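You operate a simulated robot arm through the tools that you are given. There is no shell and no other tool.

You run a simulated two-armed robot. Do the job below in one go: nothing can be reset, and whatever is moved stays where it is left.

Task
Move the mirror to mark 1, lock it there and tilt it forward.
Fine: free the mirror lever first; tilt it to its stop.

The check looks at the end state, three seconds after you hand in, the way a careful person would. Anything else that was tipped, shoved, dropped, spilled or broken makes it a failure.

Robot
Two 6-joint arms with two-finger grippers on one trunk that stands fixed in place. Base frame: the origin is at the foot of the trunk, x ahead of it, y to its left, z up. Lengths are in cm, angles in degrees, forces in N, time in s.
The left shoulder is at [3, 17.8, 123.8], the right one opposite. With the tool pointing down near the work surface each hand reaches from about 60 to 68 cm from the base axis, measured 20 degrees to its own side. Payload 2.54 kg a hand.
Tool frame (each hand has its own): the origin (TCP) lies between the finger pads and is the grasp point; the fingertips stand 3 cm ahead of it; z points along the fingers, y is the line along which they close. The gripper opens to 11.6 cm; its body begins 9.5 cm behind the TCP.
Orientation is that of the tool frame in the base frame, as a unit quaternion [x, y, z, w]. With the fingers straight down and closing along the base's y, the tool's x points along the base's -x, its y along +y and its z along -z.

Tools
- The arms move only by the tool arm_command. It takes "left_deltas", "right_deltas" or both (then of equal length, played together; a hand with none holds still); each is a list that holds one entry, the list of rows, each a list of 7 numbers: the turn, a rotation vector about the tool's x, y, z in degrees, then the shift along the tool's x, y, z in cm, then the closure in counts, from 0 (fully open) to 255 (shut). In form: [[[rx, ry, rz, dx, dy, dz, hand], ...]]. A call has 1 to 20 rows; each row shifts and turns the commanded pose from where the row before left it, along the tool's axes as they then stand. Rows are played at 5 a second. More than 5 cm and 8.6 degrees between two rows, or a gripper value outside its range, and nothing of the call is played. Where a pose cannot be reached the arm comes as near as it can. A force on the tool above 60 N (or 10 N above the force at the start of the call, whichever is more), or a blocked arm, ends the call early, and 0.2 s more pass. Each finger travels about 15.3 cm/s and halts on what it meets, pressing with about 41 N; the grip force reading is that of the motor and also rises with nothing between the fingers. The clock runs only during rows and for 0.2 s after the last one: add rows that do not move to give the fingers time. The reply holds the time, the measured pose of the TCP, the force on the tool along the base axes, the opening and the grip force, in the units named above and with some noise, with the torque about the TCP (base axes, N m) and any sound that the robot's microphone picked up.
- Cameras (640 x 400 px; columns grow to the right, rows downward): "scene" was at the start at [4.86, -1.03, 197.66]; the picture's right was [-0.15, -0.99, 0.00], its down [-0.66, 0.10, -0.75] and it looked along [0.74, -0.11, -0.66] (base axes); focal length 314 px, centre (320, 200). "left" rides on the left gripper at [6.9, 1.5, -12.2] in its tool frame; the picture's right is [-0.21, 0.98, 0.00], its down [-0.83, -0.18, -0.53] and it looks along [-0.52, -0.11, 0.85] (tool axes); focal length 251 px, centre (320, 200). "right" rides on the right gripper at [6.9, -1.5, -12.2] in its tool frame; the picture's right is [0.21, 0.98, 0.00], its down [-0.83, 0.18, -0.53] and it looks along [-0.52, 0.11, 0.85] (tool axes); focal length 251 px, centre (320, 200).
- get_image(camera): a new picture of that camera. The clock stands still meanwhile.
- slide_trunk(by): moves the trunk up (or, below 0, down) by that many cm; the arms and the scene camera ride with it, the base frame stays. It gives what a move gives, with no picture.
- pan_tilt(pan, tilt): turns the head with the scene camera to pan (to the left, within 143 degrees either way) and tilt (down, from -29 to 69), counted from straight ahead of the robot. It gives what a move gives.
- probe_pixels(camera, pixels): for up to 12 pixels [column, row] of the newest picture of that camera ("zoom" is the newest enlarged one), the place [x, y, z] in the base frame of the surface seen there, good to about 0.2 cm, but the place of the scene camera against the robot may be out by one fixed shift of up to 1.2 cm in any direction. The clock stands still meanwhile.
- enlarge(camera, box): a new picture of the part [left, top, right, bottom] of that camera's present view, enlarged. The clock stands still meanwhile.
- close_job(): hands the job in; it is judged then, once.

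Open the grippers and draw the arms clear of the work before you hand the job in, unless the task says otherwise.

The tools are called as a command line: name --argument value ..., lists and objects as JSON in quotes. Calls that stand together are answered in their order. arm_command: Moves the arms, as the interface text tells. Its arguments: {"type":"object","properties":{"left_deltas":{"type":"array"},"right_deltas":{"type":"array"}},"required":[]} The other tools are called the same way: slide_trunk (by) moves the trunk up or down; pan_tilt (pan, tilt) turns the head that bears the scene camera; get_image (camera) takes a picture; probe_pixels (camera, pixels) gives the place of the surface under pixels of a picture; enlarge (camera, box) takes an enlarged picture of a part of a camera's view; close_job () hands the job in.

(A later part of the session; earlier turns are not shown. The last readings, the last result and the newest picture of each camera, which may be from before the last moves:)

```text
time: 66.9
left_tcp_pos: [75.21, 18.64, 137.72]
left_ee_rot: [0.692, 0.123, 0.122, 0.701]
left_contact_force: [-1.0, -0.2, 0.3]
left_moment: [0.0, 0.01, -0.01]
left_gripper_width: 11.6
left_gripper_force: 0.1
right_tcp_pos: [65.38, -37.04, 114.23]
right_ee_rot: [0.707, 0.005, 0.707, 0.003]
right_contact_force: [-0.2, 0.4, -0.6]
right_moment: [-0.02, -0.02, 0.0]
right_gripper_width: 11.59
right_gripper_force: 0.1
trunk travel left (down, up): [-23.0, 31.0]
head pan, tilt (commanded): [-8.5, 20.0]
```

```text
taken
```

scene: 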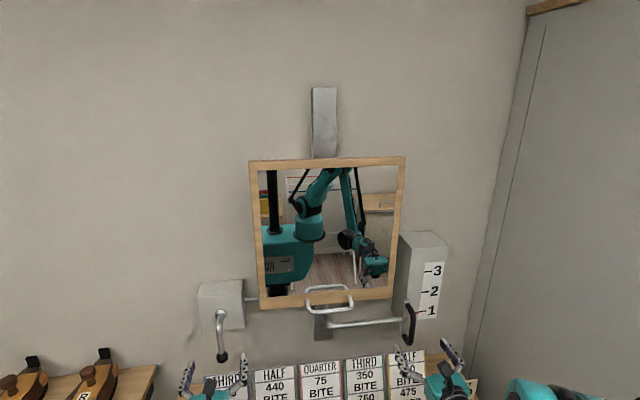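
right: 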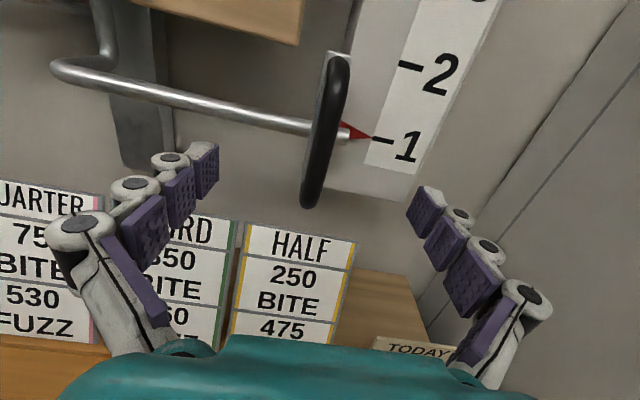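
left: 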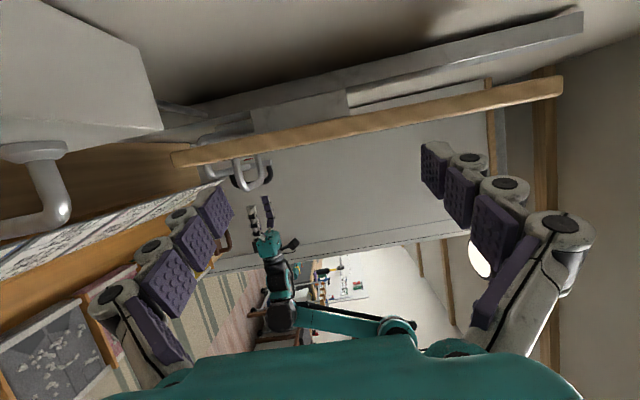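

Now the gap behind the mirror is visible: rail, and a carriage block around (300,110). I zoom in.

enlarge --camera "left" --box '[150, 50, 380, 200]'

probe_pixels --camera "left" --pixels '[[255, 118], [300, 110], [340, 100], [360, 96], [420, 95], [480, 87], [180, 157], [555, 88], [210, 130], [245, 172], [235, 185], [262, 170]]'

enlarge --camera "left" --box '[330, 0, 600, 180]'

```text
2.67 times, centred on (265, 125) of left
```

zoom: 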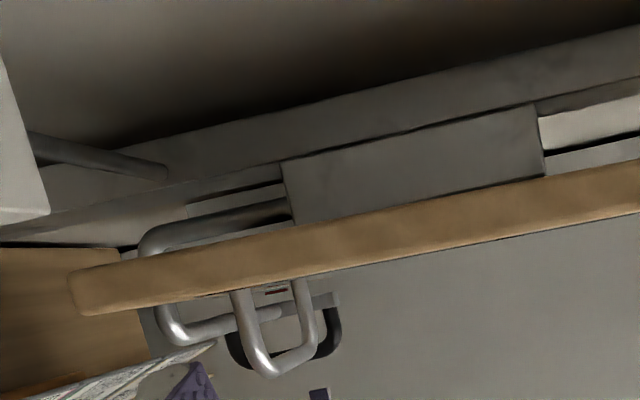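

```text
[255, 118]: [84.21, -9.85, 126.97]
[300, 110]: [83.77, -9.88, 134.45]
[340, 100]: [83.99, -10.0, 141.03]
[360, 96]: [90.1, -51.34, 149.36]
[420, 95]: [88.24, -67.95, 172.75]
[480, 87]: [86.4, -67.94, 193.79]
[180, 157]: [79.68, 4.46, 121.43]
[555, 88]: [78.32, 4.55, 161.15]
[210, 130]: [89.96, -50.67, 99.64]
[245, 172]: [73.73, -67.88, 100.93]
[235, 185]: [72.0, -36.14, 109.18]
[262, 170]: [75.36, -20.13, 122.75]
```

```text
2.22 times, centred on (465, 90) of left
```

zoom: 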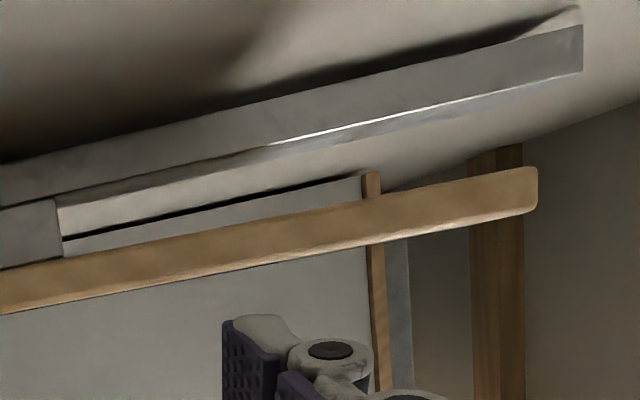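

A carriage block (z 127–141.5, top at the mirror's mid-height 141.3) fills the gap behind the lower half while the upper half has ~5 cm free space behind, which suggests a mid-height hinge. I keep the left camera here as a side view and bring the right hand back, up, and rolled 90° so its fingers close vertically.

arm_command --right_deltas '[[[0, 0, 0, 1, 0, -1, 0], [0, 0, 0, 2, 0, -1, 0], [0, 0, 0, 2, 0, -1, 0], [0, 0, 0, 2, 0, -1, 0], [0, 0, 0, 1, 0, 0, 0], [0, 0, 8.2, 0, 0, 0, 60], [0, 0, 8.2, 0, 0, 0, 60], [0, 0, 8.2, 0, 0, 0, 60], [0, 0, 8.2, 0, 0, 0, 120], [0, 0, 8.2, 0, 0, 0, 120], [0, 0, 8.2, 0, 0, 0, 120], [0, 0, 8.2, 0, 0, 0, 120], [0, 0, 8.2, 0, 0, 0, 120], [0, 0, 8.2, 0, 0, 0, 120], [0, 0, 8.2, 0, 0, 0, 120], [0, 0, 8, 0, 0, 0, 120], [0, 0, 0, 0, 0, 0, 120]]]'

get_image --camera "right"

```text
time: 70.5
left_tcp_pos: [75.23, 18.57, 137.56]
left_ee_rot: [0.692, 0.122, 0.122, 0.701]
left_contact_force: [0.7, 0.2, 0.3]
left_moment: [-0.02, 0.0, 0.01]
left_gripper_width: 11.62
left_gripper_force: 0.0
right_tcp_pos: [61.65, -36.91, 122.28]
right_ee_rot: [0.503, -0.498, 0.503, -0.497]
right_contact_force: [-0.2, -0.5, -0.5]
right_moment: [0.02, 0.0, -0.02]
right_gripper_width: 6.12
right_gripper_force: 0.1
trunk travel left (down, up): [-23.0, 31.0]
head pan, tilt (commanded): [-8.5, 20.0]
```

```text
taken
```

right: 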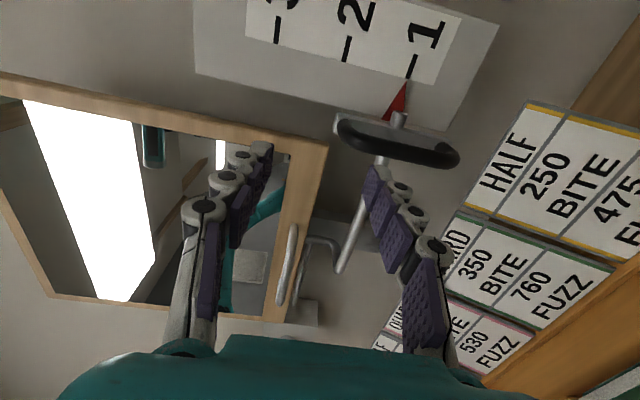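

The right hand is rolled with 6.1 cm opening; the loop handle shows at (290,265). I slide it in front of the loop at y≈-14.5.

arm_command --right_deltas '[[[0, 0, 0, -2.5, 0, 0, 120], [0, 0, 0, -2.5, 0, 0, 120], [0, 0, 0, -2.5, 0, 0, 120], [0, 0, 0, -2.5, 0, 0, 120], [0, 0, 0, -2.5, 0, 0, 120], [0, 0, 0, -2.5, 0, 0, 120], [0, 0, 0, -2.5, 0, 0, 120], [0, 0, 0, -2.5, 0, 0, 120], [0, 0, 0, -2.4, 0, 0, 120], [0, 0, 0, 0, 0, 0, 120]]]'

get_image --camera "right"

pan_tilt --pan -8.5 --tilt 35

get_image --camera "scene"

```text
time: 72.7
left_tcp_pos: [75.03, 18.64, 137.64]
left_ee_rot: [0.692, 0.123, 0.122, 0.701]
left_contact_force: [0.1, 0.3, -0.3]
left_moment: [-0.02, -0.03, -0.01]
left_gripper_width: 11.61
left_gripper_force: 0.1
right_tcp_pos: [61.62, -14.44, 122.04]
right_ee_rot: [0.502, -0.499, 0.502, -0.497]
right_contact_force: [-0.7, -0.6, -0.6]
right_moment: [-0.04, 0.0, 0.03]
right_gripper_width: 6.14
right_gripper_force: 0.0
trunk travel left (down, up): [-23.0, 31.0]
head pan, tilt (commanded): [-8.5, 20.0]
```

```text
taken
```

right: 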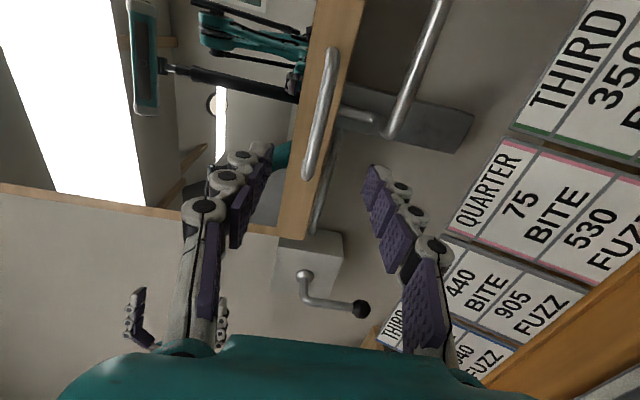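

```text
time: 73.5
left_tcp_pos: [75.24, 18.62, 137.54]
left_ee_rot: [0.691, 0.123, 0.121, 0.702]
left_contact_force: [-0.2, 0.2, 0.1]
left_moment: [-0.01, 0.02, 0.04]
left_gripper_width: 11.57
left_gripper_force: 0.1
right_tcp_pos: [61.59, -14.42, 122.05]
right_ee_rot: [0.504, -0.498, 0.502, -0.496]
right_contact_force: [0.0, -0.4, -1.0]
right_moment: [0.01, -0.02, -0.02]
right_gripper_width: 6.14
right_gripper_force: 0.2
trunk travel left (down, up): [-23.0, 31.0]
head pan, tilt (commanded): [-8.5, 35.0]
```

```text
taken
```

scene: 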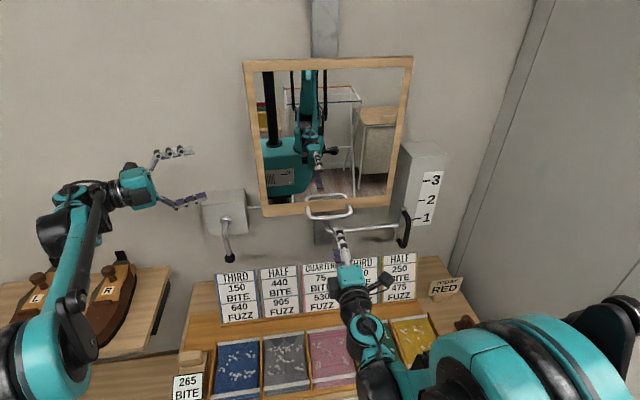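

I probe the loop's bar and legs, the bottom frame and the rod bend in the right camera.

probe_pixels --camera "right" --pixels '[[331, 60], [322, 100], [316, 140], [309, 170], [333, 50], [345, 60], [300, 215], [330, 30], [360, 118], [400, 115], [345, 20], [320, 205]]'

enlarge --camera "right" --box '[240, 0, 480, 250]'

get_image --camera "left"

```text
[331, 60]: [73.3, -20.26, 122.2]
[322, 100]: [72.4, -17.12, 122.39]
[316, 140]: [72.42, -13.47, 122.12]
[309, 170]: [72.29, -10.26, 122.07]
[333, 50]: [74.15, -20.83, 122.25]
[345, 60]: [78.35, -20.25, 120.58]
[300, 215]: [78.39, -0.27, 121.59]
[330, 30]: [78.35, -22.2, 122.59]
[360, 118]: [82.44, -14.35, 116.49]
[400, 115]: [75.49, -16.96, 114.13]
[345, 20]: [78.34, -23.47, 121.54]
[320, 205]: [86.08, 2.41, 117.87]
```

```text
1.60 times, centred on (360, 125) of right
```

zoom: 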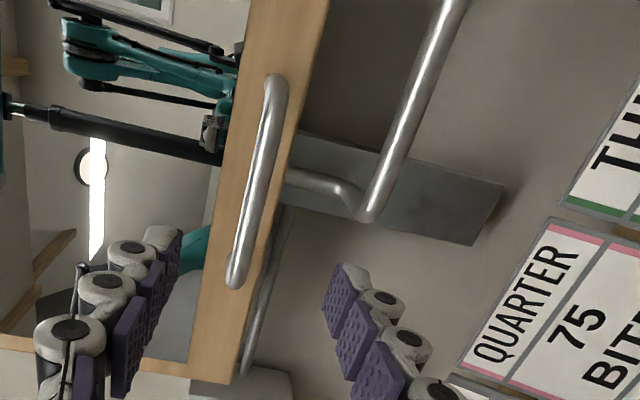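

```text
taken
```

left: 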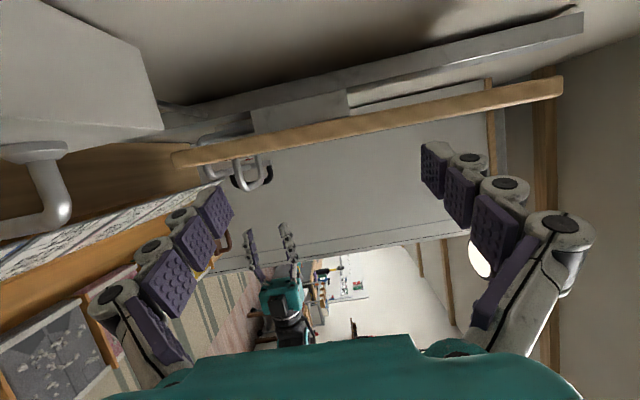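

The bar's front is at x≈72.35, z≈122.2, centred y≈-15; the rod below is at z≈114–116, clear of the lower finger. I advance to x≈72.6 with the half-open hand.

arm_command --right_deltas '[[[0, 0, 0, 0, 0, 2, 120], [0, 0, 0, 0, -0.15, 2, 120], [0, 0, 0, 0, 0, 2, 120], [0, 0, 0, 0, 0, 2, 120], [0, 0, 0, 0, 0, 1.5, 120], [0, 0, 0, 0, 0, 0, 120]]]'

get_image --camera "right"

get_image --camera "left"

```text
time: 74.9
left_tcp_pos: [75.19, 18.46, 137.6]
left_ee_rot: [0.691, 0.122, 0.122, 0.702]
left_contact_force: [0.5, 0.7, 0.3]
left_moment: [-0.01, -0.02, 0.0]
left_gripper_width: 11.59
left_gripper_force: 0.1
right_tcp_pos: [71.11, -14.41, 122.03]
right_ee_rot: [0.504, -0.497, 0.503, -0.496]
right_contact_force: [-0.8, 0.3, 1.0]
right_moment: [-0.03, 0.01, 0.04]
right_gripper_width: 6.14
right_gripper_force: 0.0
trunk travel left (down, up): [-23.0, 31.0]
head pan, tilt (commanded): [-8.5, 35.0]
```

```text
taken
```

right: 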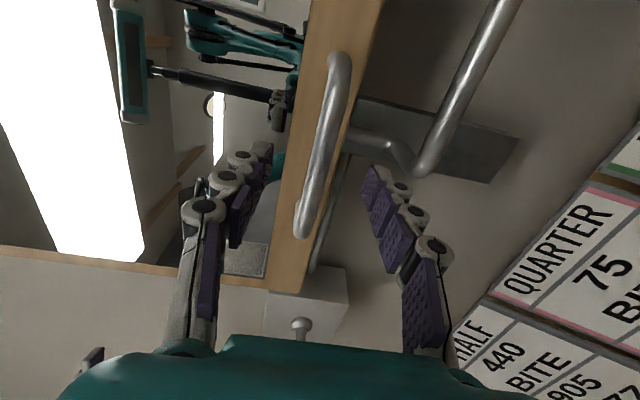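

```text
taken
```

left: 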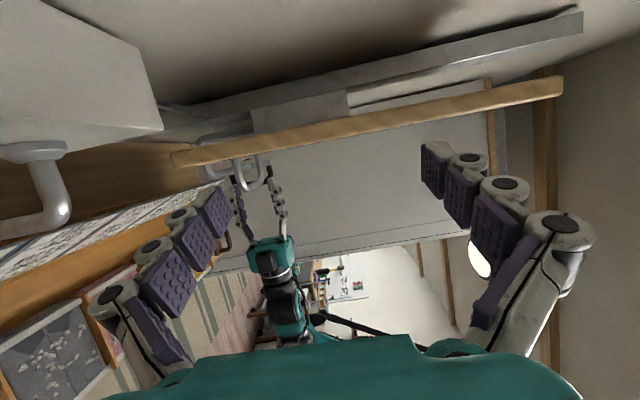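

The bar lies between the two fingers as expected. I advance another 1.5 cm and close on it.

arm_command --right_deltas '[[[0, 0, 0, 0, 0, 0.8, 120], [0, 0, 0, 0, -0.1, 0.7, 120], [0, 0, 0, 0, 0, 0, 120], [0, 0, 0, 0, 0, 0, 180], [0, 0, 0, 0, 0, 0, 255], [0, 0, 0, 0, 0, 0, 255], [0, 0, 0, 0, 0, 0, 255]]]'

get_image --camera "right"

enlarge --camera "left" --box '[150, 50, 380, 250]'

```text
time: 76.5
left_tcp_pos: [75.11, 18.59, 137.56]
left_ee_rot: [0.692, 0.122, 0.122, 0.701]
left_contact_force: [0.4, 0.4, 0.0]
left_moment: [0.02, 0.03, 0.02]
left_gripper_width: 11.6
left_gripper_force: 0.1
right_tcp_pos: [72.45, -14.5, 122.2]
right_ee_rot: [0.503, -0.498, 0.502, -0.497]
right_contact_force: [8.5, -0.6, 17.7]
right_moment: [0.49, -0.09, -0.07]
right_gripper_width: 1.15
right_gripper_force: 38.4
trunk travel left (down, up): [-23.0, 31.0]
head pan, tilt (commanded): [-8.5, 35.0]
```

```text
taken
```

right: 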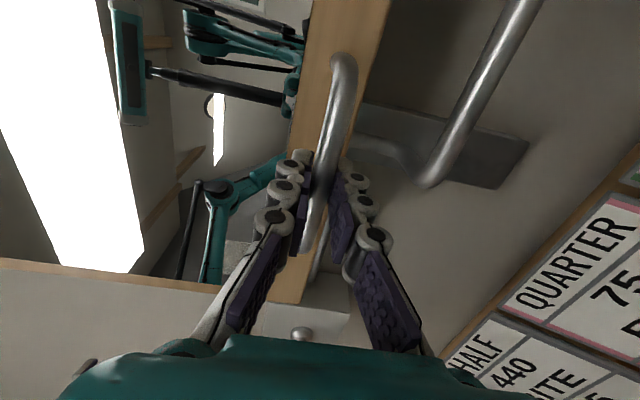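

```text
2.00 times, centred on (265, 150) of left
```

zoom: 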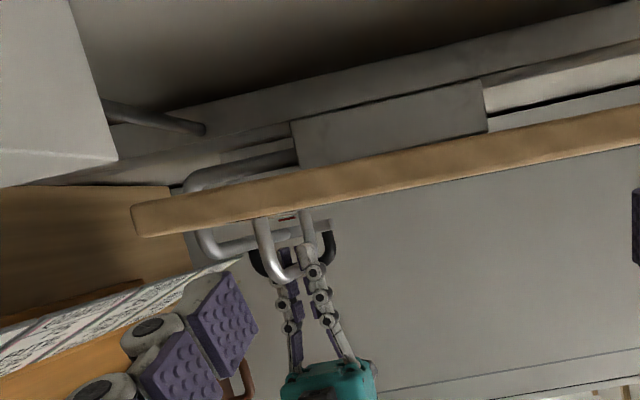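

The loop is gripped (1.15 cm). I gently pull it 0.5 cm towards the robot to feel whether the bottom comes forward.

arm_command --right_deltas '[[[0, 0, 0, 0, 0, -0.25, 255], [0, 0, 0, 0, 0, -0.25, 255], [0, 0, 0, 0, 0, 0, 255]]]'

enlarge --camera "left" --box '[150, 50, 380, 250]'

```text
time: 77.2
left_tcp_pos: [75.09, 18.62, 137.53]
left_ee_rot: [0.691, 0.122, 0.122, 0.702]
left_contact_force: [-0.1, -0.3, -0.4]
left_moment: [-0.01, -0.02, 0.01]
left_gripper_width: 11.6
left_gripper_force: 0.0
right_tcp_pos: [72.11, -14.47, 122.15]
right_ee_rot: [0.502, -0.498, 0.503, -0.497]
right_contact_force: [13.6, -0.6, 22.1]
right_moment: [0.51, -0.08, 0.22]
right_gripper_width: 1.15
right_gripper_force: 38.8
trunk travel left (down, up): [-23.0, 31.0]
head pan, tilt (commanded): [-8.5, 35.0]
stopped in row 3 (right hand): the force on the tool passed its limit at 61 N (the readings are from after the stop); the commanded pose is now the measured one
```

```text
2.00 times, centred on (265, 150) of left
```

zoom: 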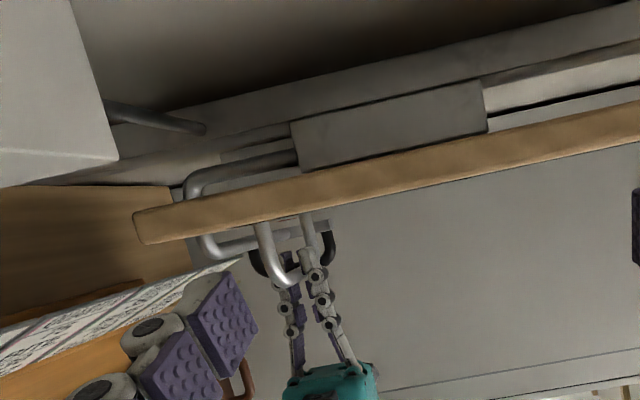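

The pull hit the force limit after 0.34 cm, yet the frame's bottom seems to have moved slightly forward. I compare the frame's position at bottom, middle and top from the left camera.

get_image --camera "left"

probe_pixels --camera "left" --pixels '[[180, 158], [185, 160], [230, 150], [300, 135], [360, 122], [420, 110], [500, 97], [555, 88], [540, 92], [200, 156], [260, 143], [330, 128]]'

get_image --camera "scene"

```text
taken
```

left: 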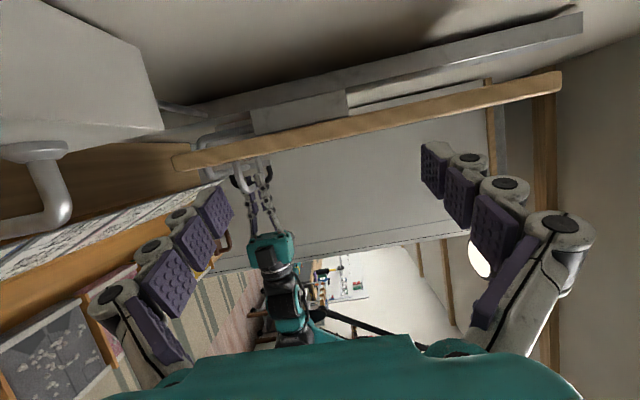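

```text
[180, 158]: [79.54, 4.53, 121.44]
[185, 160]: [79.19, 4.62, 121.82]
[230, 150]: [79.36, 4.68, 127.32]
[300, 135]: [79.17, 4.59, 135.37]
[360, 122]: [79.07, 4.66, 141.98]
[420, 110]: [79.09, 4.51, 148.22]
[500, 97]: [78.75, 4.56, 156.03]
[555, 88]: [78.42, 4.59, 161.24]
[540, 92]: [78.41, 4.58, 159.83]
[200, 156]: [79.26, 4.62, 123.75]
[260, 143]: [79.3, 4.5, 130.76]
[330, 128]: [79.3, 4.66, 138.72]
```

```text
taken
```

scene: 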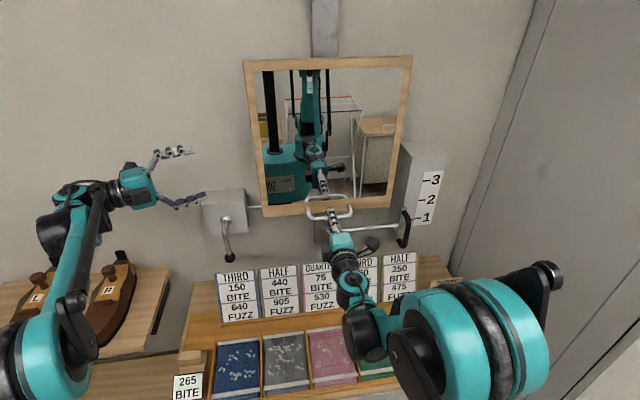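

Compared with before, the frame's top end moved back (row 78→72) and the bottom slightly forward, so it pivots near mid-height. I measure the front face with the scene camera to get the actual tilt (it was vertical at x≈77.45).

probe_pixels --camera "scene" --pixels '[[250, 70], [330, 64], [405, 62], [262, 190], [268, 211], [290, 210], [375, 203], [388, 190], [255, 110], [258, 150], [400, 110], [395, 150]]'

```text
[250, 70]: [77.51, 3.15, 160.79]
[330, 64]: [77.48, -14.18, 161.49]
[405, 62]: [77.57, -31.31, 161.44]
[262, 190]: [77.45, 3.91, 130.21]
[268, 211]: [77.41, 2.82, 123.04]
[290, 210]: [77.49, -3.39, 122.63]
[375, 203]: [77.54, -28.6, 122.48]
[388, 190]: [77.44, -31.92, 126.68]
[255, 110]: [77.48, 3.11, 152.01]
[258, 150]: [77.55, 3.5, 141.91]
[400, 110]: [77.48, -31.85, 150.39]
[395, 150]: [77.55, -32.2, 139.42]
```

The scene probes say the face is still vertical within noise. I re-take the same left zoom and also a zoom of the top end to resolve this.

enlarge --camera "left" --box '[150, 50, 380, 250]'

enlarge --camera "left" --box '[330, 0, 600, 180]'

```text
2.00 times, centred on (265, 150) of left
```

zoom: 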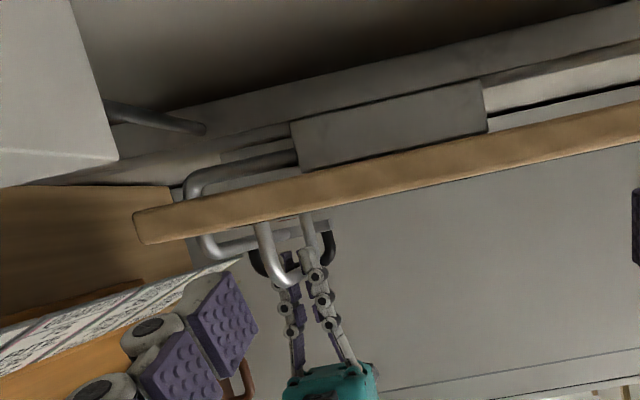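

```text
2.22 times, centred on (465, 90) of left
```

zoom: 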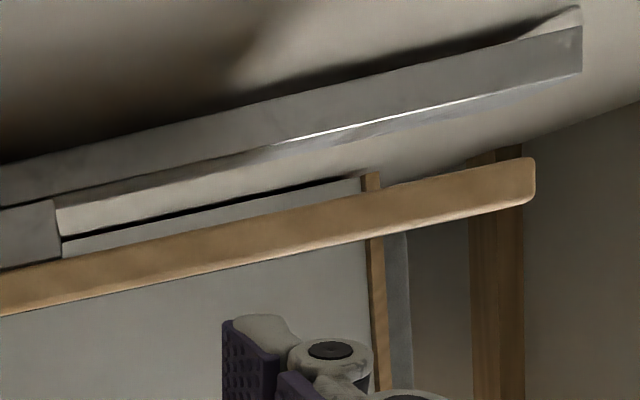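

In the zooms the top end has shifted back ~4 px and the bottom forward ~3.5 px while the rail stayed put, so a small tilt exists. I probe the side face's front and back edges at top and bottom to quantify it.

probe_pixels --camera "zoom" --pixels '[[510, 164], [510, 170], [510, 185], [510, 200], [510, 205], [400, 185], [400, 228], [200, 225], [200, 268], [50, 258], [50, 300], [300, 208]]'

enlarge --camera "left" --box '[150, 50, 380, 250]'

probe_pixels --camera "zoom" --pixels '[[160, 214], [160, 220], [160, 230], [160, 238], [240, 200], [240, 223], [400, 165], [400, 193], [500, 135], [500, 170], [600, 117], [600, 148]]'

```text
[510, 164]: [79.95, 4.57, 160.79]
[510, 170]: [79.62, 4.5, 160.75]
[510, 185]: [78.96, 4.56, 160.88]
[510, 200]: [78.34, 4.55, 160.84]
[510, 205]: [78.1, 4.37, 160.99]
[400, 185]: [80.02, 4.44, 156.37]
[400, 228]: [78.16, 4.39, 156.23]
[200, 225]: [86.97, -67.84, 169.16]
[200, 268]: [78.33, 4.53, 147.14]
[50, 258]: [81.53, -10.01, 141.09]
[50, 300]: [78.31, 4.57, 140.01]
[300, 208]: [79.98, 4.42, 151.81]
```

```text
2.00 times, centred on (265, 150) of left
```

zoom: 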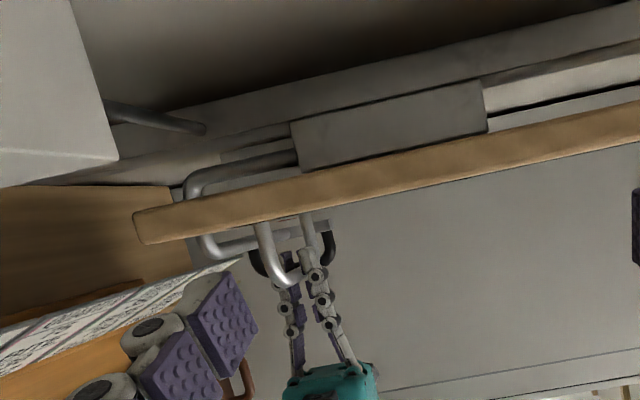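

```text
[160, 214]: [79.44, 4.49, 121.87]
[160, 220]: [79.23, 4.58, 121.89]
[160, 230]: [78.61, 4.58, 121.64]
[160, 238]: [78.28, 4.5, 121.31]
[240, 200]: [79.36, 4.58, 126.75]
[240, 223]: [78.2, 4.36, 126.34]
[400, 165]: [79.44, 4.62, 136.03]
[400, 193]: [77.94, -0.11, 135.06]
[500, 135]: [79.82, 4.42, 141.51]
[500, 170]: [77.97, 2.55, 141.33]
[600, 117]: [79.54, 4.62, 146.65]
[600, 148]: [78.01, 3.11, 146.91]
```

The face is now vertical, whereas before my pull it leaned about 1° top-forward; so vertical is a hard stop (61 N) and the free direction is top forward / bottom back. I test that: push the loop gently back along its arc around (81,141).

arm_command --right_deltas '[[[0.9, 0, 0, 0, 0.13, 0.3, 255], [0.9, 0, 0, 0, 0.13, 0.3, 255], [0, 0, 0, 0, 0, 0, 255]]]'

enlarge --camera "left" --box '[330, 0, 600, 180]'

```text
time: 78.0
left_tcp_pos: [75.01, 18.65, 137.68]
left_ee_rot: [0.691, 0.122, 0.122, 0.702]
left_contact_force: [0.1, 0.7, 0.8]
left_moment: [0.0, 0.01, 0.02]
left_gripper_width: 11.61
left_gripper_force: 0.1
right_tcp_pos: [72.62, -14.51, 121.98]
right_ee_rot: [0.494, -0.489, 0.511, -0.504]
right_contact_force: [10.9, 2.5, 26.0]
right_moment: [0.52, -0.15, -0.26]
right_gripper_width: 1.16
right_gripper_force: 38.5
trunk travel left (down, up): [-23.0, 31.0]
head pan, tilt (commanded): [-8.5, 35.0]
```

```text
2.22 times, centred on (465, 90) of left
```

zoom: 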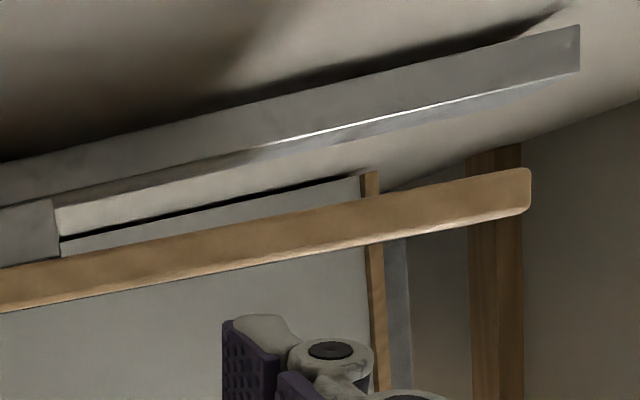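

The mirror's top comes forward freely (force x +11, no resistance). I continue along the arc by 6° and watch the forces.

arm_command --right_deltas '[[[1.5, 0, 0, 0, 0.15, 0.49, 255], [1.5, 0, 0, 0, 0.15, 0.49, 255], [1.5, 0, 0, 0, 0.18, 0.49, 255], [1.5, 0, 0, 0, 0.18, 0.49, 255], [0, 0, 0, 0, 0, 0, 255]]]'

get_image --camera "left"

get_image --camera "right"

```text
time: 79.2
left_tcp_pos: [75.15, 18.61, 137.64]
left_ee_rot: [0.691, 0.123, 0.122, 0.702]
left_contact_force: [-0.6, 0.3, -0.7]
left_moment: [0.02, -0.01, 0.0]
left_gripper_width: 11.58
left_gripper_force: 0.0
right_tcp_pos: [74.71, -14.5, 121.43]
right_ee_rot: [0.469, -0.462, 0.535, -0.53]
right_contact_force: [-2.6, 2.6, -2.3]
right_moment: [0.46, -0.09, 0.06]
right_gripper_width: 1.16
right_gripper_force: 38.8
trunk travel left (down, up): [-23.0, 31.0]
head pan, tilt (commanded): [-8.5, 35.0]
```

```text
taken
```

left: 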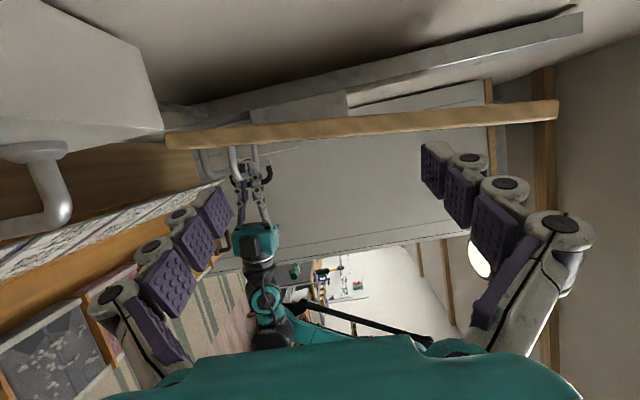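

```text
taken
```

right: 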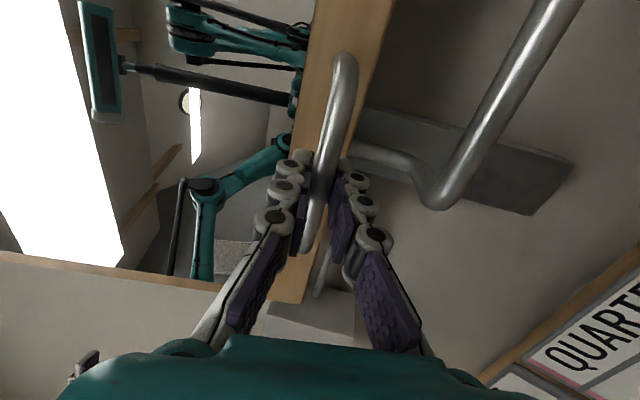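

Clear tilt with near-zero forces. I continue another 4.5° in smaller checks, watching for the stop.

arm_command --right_deltas '[[[1.5, 0, 0, 0, 0.19, 0.49, 255], [1.5, 0, 0, 0, 0.19, 0.49, 255], [1.5, 0, 0, 0, 0.19, 0.49, 255], [0, 0, 0, 0, 0, 0, 255]]]'

get_image --camera "left"

get_image --camera "right"

```text
time: 80.2
left_tcp_pos: [75.35, 18.57, 137.5]
left_ee_rot: [0.692, 0.123, 0.12, 0.701]
left_contact_force: [-0.8, -0.3, 0.1]
left_moment: [0.0, -0.03, -0.01]
left_gripper_width: 11.59
left_gripper_force: 0.0
right_tcp_pos: [76.31, -14.5, 121.04]
right_ee_rot: [0.447, -0.441, 0.554, -0.547]
right_contact_force: [-0.5, 3.6, -6.3]
right_moment: [0.44, -0.03, 0.25]
right_gripper_width: 1.18
right_gripper_force: 38.6
trunk travel left (down, up): [-23.0, 31.0]
head pan, tilt (commanded): [-8.5, 35.0]
```

```text
taken
```

left: 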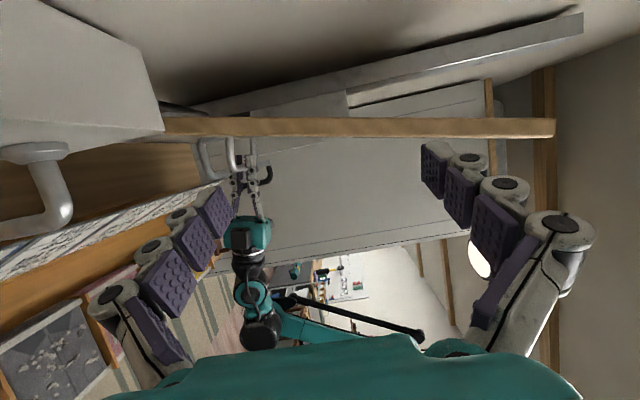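

```text
taken
```

right: 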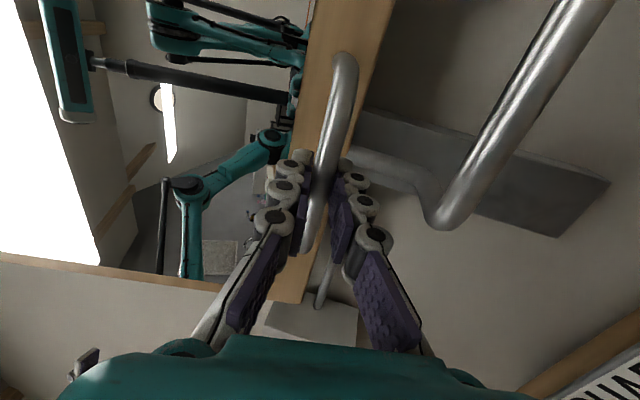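

About 12° now and still free. Before continuing I check the distance between the lower finger and the connecting rod running behind it (right view, rod at (400,170)).

probe_pixels --camera "right" --pixels '[[435, 215], [430, 195], [415, 175], [395, 165], [375, 160], [362, 155], [355, 180], [365, 205], [375, 232], [343, 60], [330, 110], [312, 250]]'

enlarge --camera "left" --box '[150, 80, 330, 220]'

```text
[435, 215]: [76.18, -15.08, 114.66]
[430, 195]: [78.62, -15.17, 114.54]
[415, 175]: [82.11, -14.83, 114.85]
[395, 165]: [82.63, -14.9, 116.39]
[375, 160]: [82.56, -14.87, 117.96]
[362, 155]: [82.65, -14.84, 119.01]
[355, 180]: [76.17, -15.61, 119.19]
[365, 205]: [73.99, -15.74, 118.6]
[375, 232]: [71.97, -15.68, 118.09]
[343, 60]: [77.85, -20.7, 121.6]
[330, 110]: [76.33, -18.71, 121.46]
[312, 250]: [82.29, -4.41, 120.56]
```

```text
2.86 times, centred on (240, 150) of left
```

zoom: 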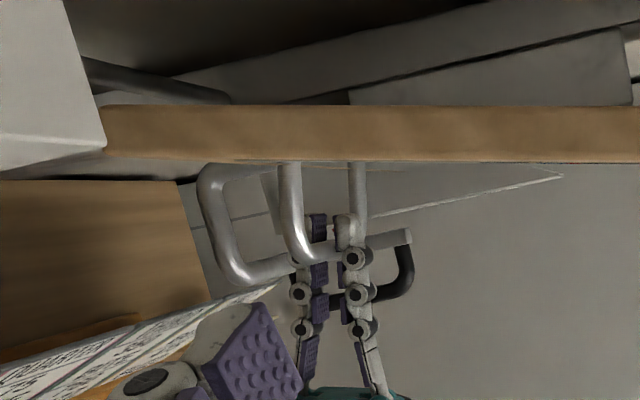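

The rod turns upward at x≈82.6, y≈-15, about 3.4 cm ahead of my fingertips; there is room for several more degrees. I continue 3° and check.

arm_command --right_deltas '[[[1.5, 0, 0, 0, 0.18, 0.49, 255], [1.5, 0, 0, 0, 0.18, 0.49, 255], [0, 0, 0, 0, 0, 0, 255]]]'

get_image --camera "left"

```text
time: 81.0
left_tcp_pos: [75.39, 18.4, 137.45]
left_ee_rot: [0.691, 0.124, 0.121, 0.702]
left_contact_force: [0.6, -0.6, 0.1]
left_moment: [0.0, 0.03, -0.02]
left_gripper_width: 11.61
left_gripper_force: 0.1
right_tcp_pos: [77.29, -14.54, 120.77]
right_ee_rot: [0.431, -0.429, 0.566, -0.556]
right_contact_force: [-0.3, -1.5, -4.3]
right_moment: [0.45, 0.02, 0.05]
right_gripper_width: 1.14
right_gripper_force: 38.3
trunk travel left (down, up): [-23.0, 31.0]
head pan, tilt (commanded): [-8.5, 35.0]
```

```text
taken
```

left: 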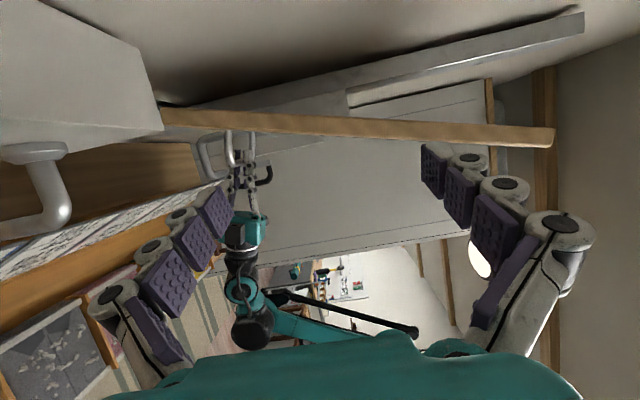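

About 15° and still free, with fingertips ~2.4 cm from the rod. I take 3° more, carefully.

arm_command --right_deltas '[[[1.5, 0, 0, 0, 0.18, 0.49, 255], [1.5, 0, 0, 0, 0.18, 0.49, 255], [0, 0, 0, 0, 0, 0, 255]]]'

get_image --camera "right"

get_image --camera "left"

```text
time: 81.8
left_tcp_pos: [75.0, 18.23, 137.76]
left_ee_rot: [0.693, 0.122, 0.124, 0.7]
left_contact_force: [-0.2, -0.6, 0.0]
left_moment: [0.0, 0.05, 0.0]
left_gripper_width: 11.62
left_gripper_force: 0.0
right_tcp_pos: [77.95, -14.21, 121.03]
right_ee_rot: [0.411, -0.416, 0.579, -0.568]
right_contact_force: [-0.6, -30.2, 12.5]
right_moment: [0.45, 0.05, -0.06]
right_gripper_width: 1.12
right_gripper_force: 36.8
right hand out of reach, approached as far as the arm can: row 1, 2
trunk travel left (down, up): [-23.0, 31.0]
head pan, tilt (commanded): [-8.5, 35.0]
```

```text
taken
```

right: 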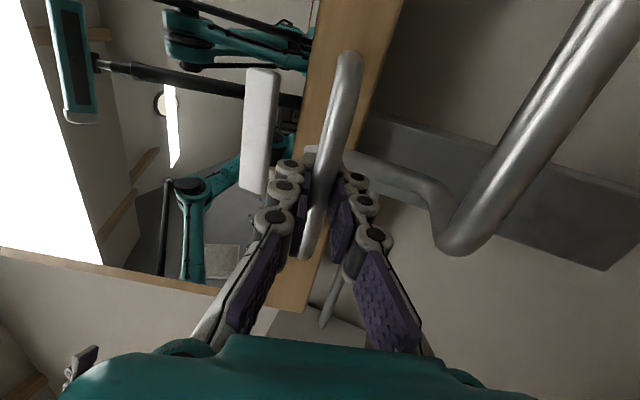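

```text
taken
```

left: 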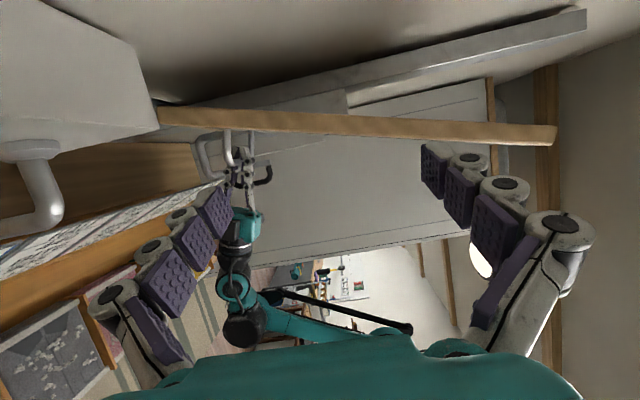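

The arm reached a wrist limit because of the upward pitch (y force -30 N), not the mirror's stop. I open, back off, level the hand again, and will re-grip with zero pitch.

arm_command --right_deltas '[[[0, 0, 0, 0, 0, 0, 180], [0, 0, 0, 0, 0, 0, 120], [0, 0, 0, 0, 0, 0, 120], [0, 0, 0, 0, 0, -1.5, 120], [0, 0, 0, 0, 0, -1.5, 120], [0, 0, 0, 0, 0, -1.5, 120], [-6, 0, 0, 0, 0, 0, 120], [-6, 0, 0, 0, 0, 0, 120], [-6, 0, 0, 0, 0, 0, 120], [0, 0, 0, 0, 0, 0, 120]]]'

get_image --camera "right"

get_image --camera "left"

```text
time: 84.0
left_tcp_pos: [75.19, 18.53, 137.56]
left_ee_rot: [0.692, 0.123, 0.121, 0.701]
left_contact_force: [0.3, 0.9, -0.7]
left_moment: [-0.04, 0.01, 0.0]
left_gripper_width: 11.58
left_gripper_force: 0.0
right_tcp_pos: [74.04, -13.82, 119.25]
right_ee_rot: [0.495, -0.491, 0.511, -0.503]
right_contact_force: [0.3, 0.2, -0.6]
right_moment: [-0.01, 0.04, -0.02]
right_gripper_width: 6.12
right_gripper_force: 0.1
trunk travel left (down, up): [-23.0, 31.0]
head pan, tilt (commanded): [-8.5, 35.0]
```

```text
taken
```

right: 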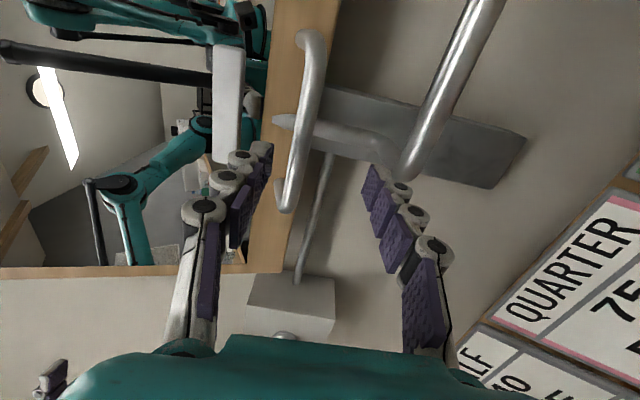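

```text
taken
```

left: 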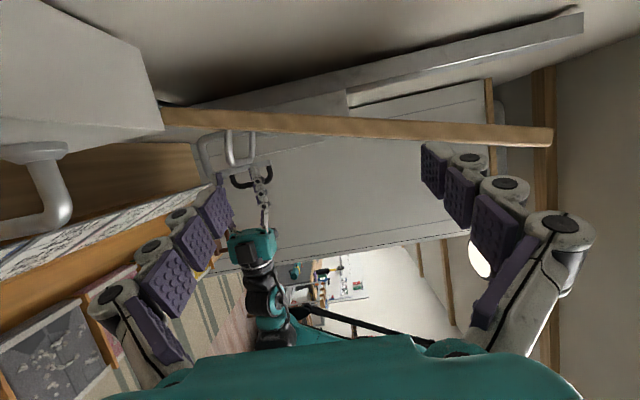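

The mirror holds its tilt by itself. Something white shows at (228,105) and the rod seems to reach the frame at (280,120) in the right view; I zoom in to check for contact between the mirror and the bracket behind it.

enlarge --camera "right" --box '[180, 0, 420, 220]'

probe_pixels --camera "right" --pixels '[[228, 70], [228, 110], [228, 150], [215, 100], [240, 100], [278, 122], [285, 122], [310, 130], [330, 130], [360, 140], [297, 150], [290, 190]]'

enlarge --camera "scene" --box '[230, 40, 430, 250]'

```text
1.82 times, centred on (300, 110) of right
```

zoom: 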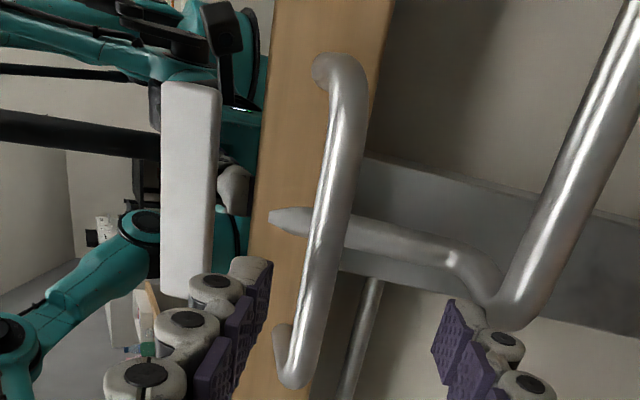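

```text
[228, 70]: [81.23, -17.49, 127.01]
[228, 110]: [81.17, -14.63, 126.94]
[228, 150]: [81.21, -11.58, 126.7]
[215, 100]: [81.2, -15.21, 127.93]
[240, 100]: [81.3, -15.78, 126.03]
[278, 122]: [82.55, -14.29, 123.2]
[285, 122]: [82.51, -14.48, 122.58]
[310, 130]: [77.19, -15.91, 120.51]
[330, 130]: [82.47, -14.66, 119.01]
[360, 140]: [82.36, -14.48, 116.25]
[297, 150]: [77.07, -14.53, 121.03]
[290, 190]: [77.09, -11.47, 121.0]
```

```text
1.90 times, centred on (330, 145) of scene
```

zoom: 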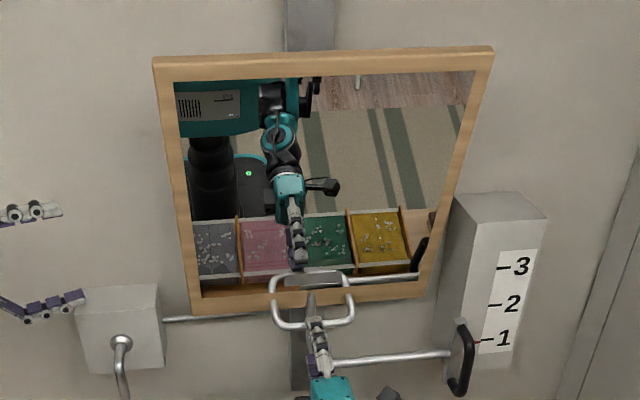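

The bracket's lower front edge (x≈81.2, z≈127) just shows through the glass, so the model lets them overlap; the tilt is set by the hinge's own stop. The bar is now at (77.7, y, 121); I raise the hand to z=121, shift to y≈-12.3 (beside the rod) and re-grip it with the fingertips' part.

arm_command --right_deltas '[[[0, 0, 0, 0, 0, -1, 120], [-1.6, 0, 0, -0.75, -0.9, 0, 120], [0, 0, 0, -0.75, -0.9, 0, 120], [0, 0, 0, 0, 0, 1, 120], [0, 0, 0, 0, 0, 1.2, 120], [0, 0, 0, 0, 0, 1.2, 120], [0, 0, 0, 0, 0, 0, 120]]]'

get_image --camera "right"

enlarge --camera "left" --box '[150, 80, 330, 260]'

```text
time: 85.6
left_tcp_pos: [75.12, 18.6, 137.51]
left_ee_rot: [0.691, 0.123, 0.122, 0.701]
left_contact_force: [-0.1, -0.3, 0.1]
left_moment: [0.02, -0.01, 0.04]
left_gripper_width: 11.59
left_gripper_force: 0.2
right_tcp_pos: [76.35, -12.24, 121.13]
right_ee_rot: [0.508, -0.503, 0.498, -0.49]
right_contact_force: [-0.3, 0.9, 0.1]
right_moment: [0.01, -0.01, -0.02]
right_gripper_width: 6.13
right_gripper_force: 0.0
trunk travel left (down, up): [-23.0, 31.0]
head pan, tilt (commanded): [-8.5, 35.0]
```

```text
taken
```

right: 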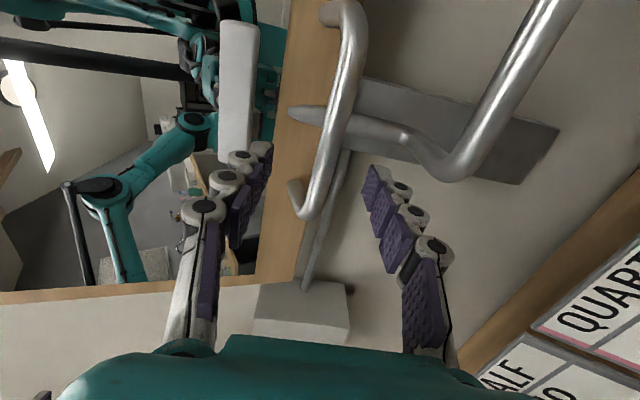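

```text
2.22 times, centred on (240, 170) of left
```

zoom: 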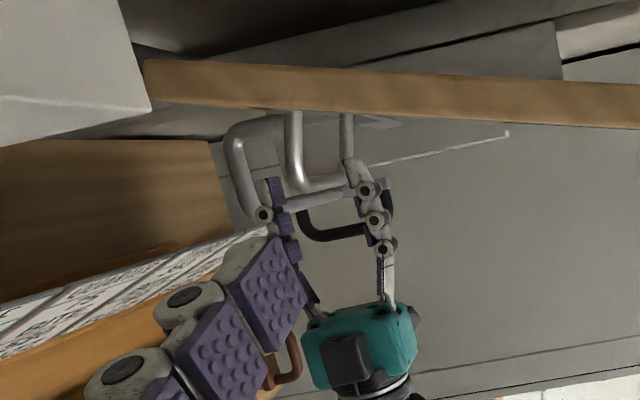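

The bar is between the fingers near (315,185). I close on it.

arm_command --right_deltas '[[[0, 0, 0, 0.3, 0, 0, 180], [0, 0, 0, 0, 0, 0, 255], [0, 0, 0, 0, 0, 0, 255], [0, 0, 0, 0, 0, 0, 255]]]'

get_image --camera "right"

```text
time: 86.6
left_tcp_pos: [75.18, 18.59, 137.42]
left_ee_rot: [0.691, 0.123, 0.121, 0.702]
left_contact_force: [-0.4, -0.2, 0.6]
left_moment: [0.0, -0.01, 0.02]
left_gripper_width: 11.6
left_gripper_force: 0.1
right_tcp_pos: [76.37, -12.59, 121.05]
right_ee_rot: [0.508, -0.504, 0.497, -0.491]
right_contact_force: [-5.9, 1.6, -12.3]
right_moment: [0.49, 0.19, -0.01]
right_gripper_width: 1.2
right_gripper_force: 38.5
trunk travel left (down, up): [-23.0, 31.0]
head pan, tilt (commanded): [-8.5, 35.0]
```

```text
taken
```

right: 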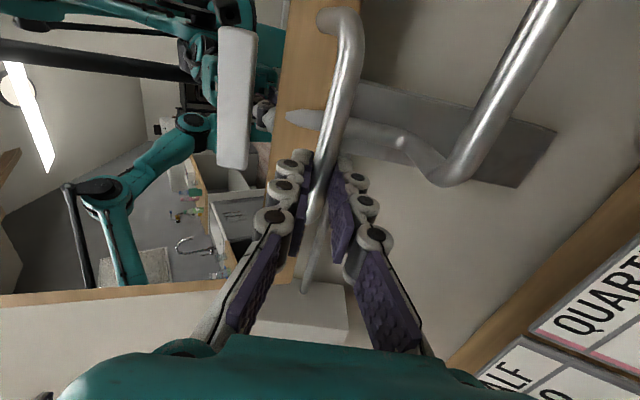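

Gripped at (76.4, -12.6, 121). I push straight back in ~1° steps without pitching.

arm_command --right_deltas '[[[0, 0, 0, 0, 0.04, 0.36, 255], [0, 0, 0, 0, 0.03, 0.36, 255], [0, 0, 0, 0, 0, 0, 255]]]'

get_image --camera "left"

```text
time: 87.4
left_tcp_pos: [74.97, 18.58, 137.62]
left_ee_rot: [0.691, 0.123, 0.124, 0.702]
left_contact_force: [-1.2, 0.3, -0.5]
left_moment: [-0.02, 0.02, 0.01]
left_gripper_width: 11.62
left_gripper_force: 0.0
right_tcp_pos: [76.81, -12.53, 121.1]
right_ee_rot: [0.509, -0.502, 0.498, -0.491]
right_contact_force: [-35.9, 0.0, -28.9]
right_moment: [0.42, 0.36, -0.26]
right_gripper_width: 1.18
right_gripper_force: 39.0
trunk travel left (down, up): [-23.0, 31.0]
head pan, tilt (commanded): [-8.5, 35.0]
```

```text
taken
```

left: 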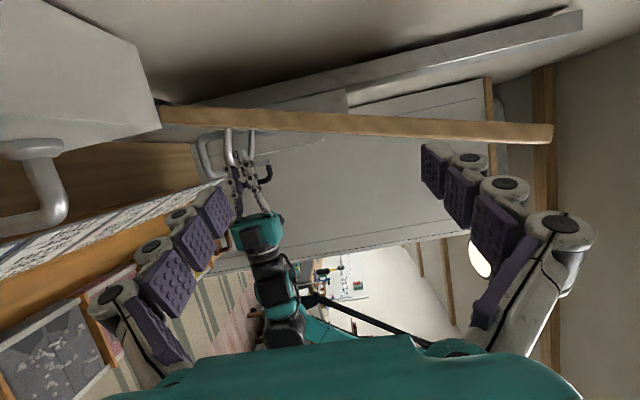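

Now there is real resistance (-36 N in x). I measure the mirror's current tilt from the side face to see whether this is the stop.

enlarge --camera "left" --box '[330, 40, 600, 220]'

probe_pixels --camera "left" --pixels '[[548, 133], [500, 128], [450, 124], [400, 121], [350, 119], [300, 117], [250, 114], [200, 114], [180, 113], [170, 112], [230, 115], [330, 118]]'

get_image --camera "scene"

probe_pixels --camera "scene" --pixels '[[315, 72], [330, 72], [400, 72], [312, 70], [322, 130], [252, 130], [256, 160], [262, 180], [268, 197], [285, 196], [390, 187], [398, 150]]'

```text
2.22 times, centred on (465, 130) of left
```

zoom: 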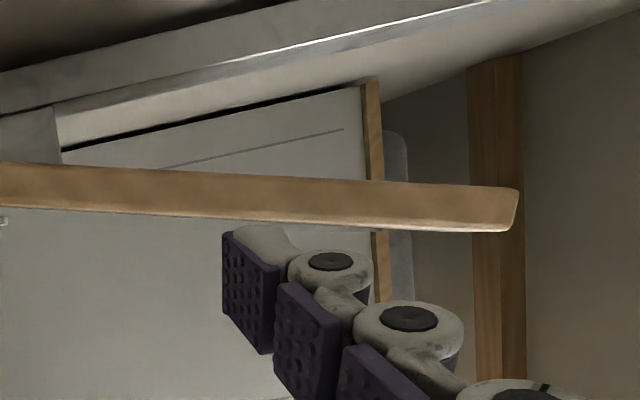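

```text
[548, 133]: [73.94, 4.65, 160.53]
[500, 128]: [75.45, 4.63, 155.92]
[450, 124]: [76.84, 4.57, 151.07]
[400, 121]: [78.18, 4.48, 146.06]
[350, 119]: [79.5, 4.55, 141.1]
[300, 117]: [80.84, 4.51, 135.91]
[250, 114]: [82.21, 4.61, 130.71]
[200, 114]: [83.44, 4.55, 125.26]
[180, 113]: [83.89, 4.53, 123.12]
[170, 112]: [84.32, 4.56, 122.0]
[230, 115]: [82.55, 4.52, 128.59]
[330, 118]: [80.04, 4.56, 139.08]
```

```text
taken
```

scene: 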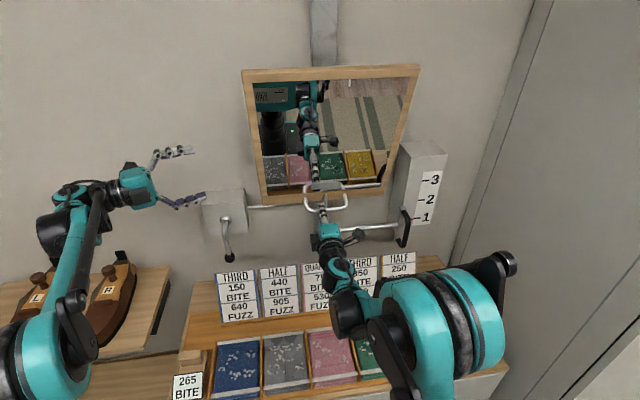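

```text
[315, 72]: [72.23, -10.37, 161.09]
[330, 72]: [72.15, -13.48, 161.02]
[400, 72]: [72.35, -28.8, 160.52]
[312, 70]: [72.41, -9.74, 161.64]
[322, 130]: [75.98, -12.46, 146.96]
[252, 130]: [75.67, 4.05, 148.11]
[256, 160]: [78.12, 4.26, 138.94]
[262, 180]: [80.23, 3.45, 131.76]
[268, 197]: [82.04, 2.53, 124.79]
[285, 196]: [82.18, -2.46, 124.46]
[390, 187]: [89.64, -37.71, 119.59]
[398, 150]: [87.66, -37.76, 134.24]
```

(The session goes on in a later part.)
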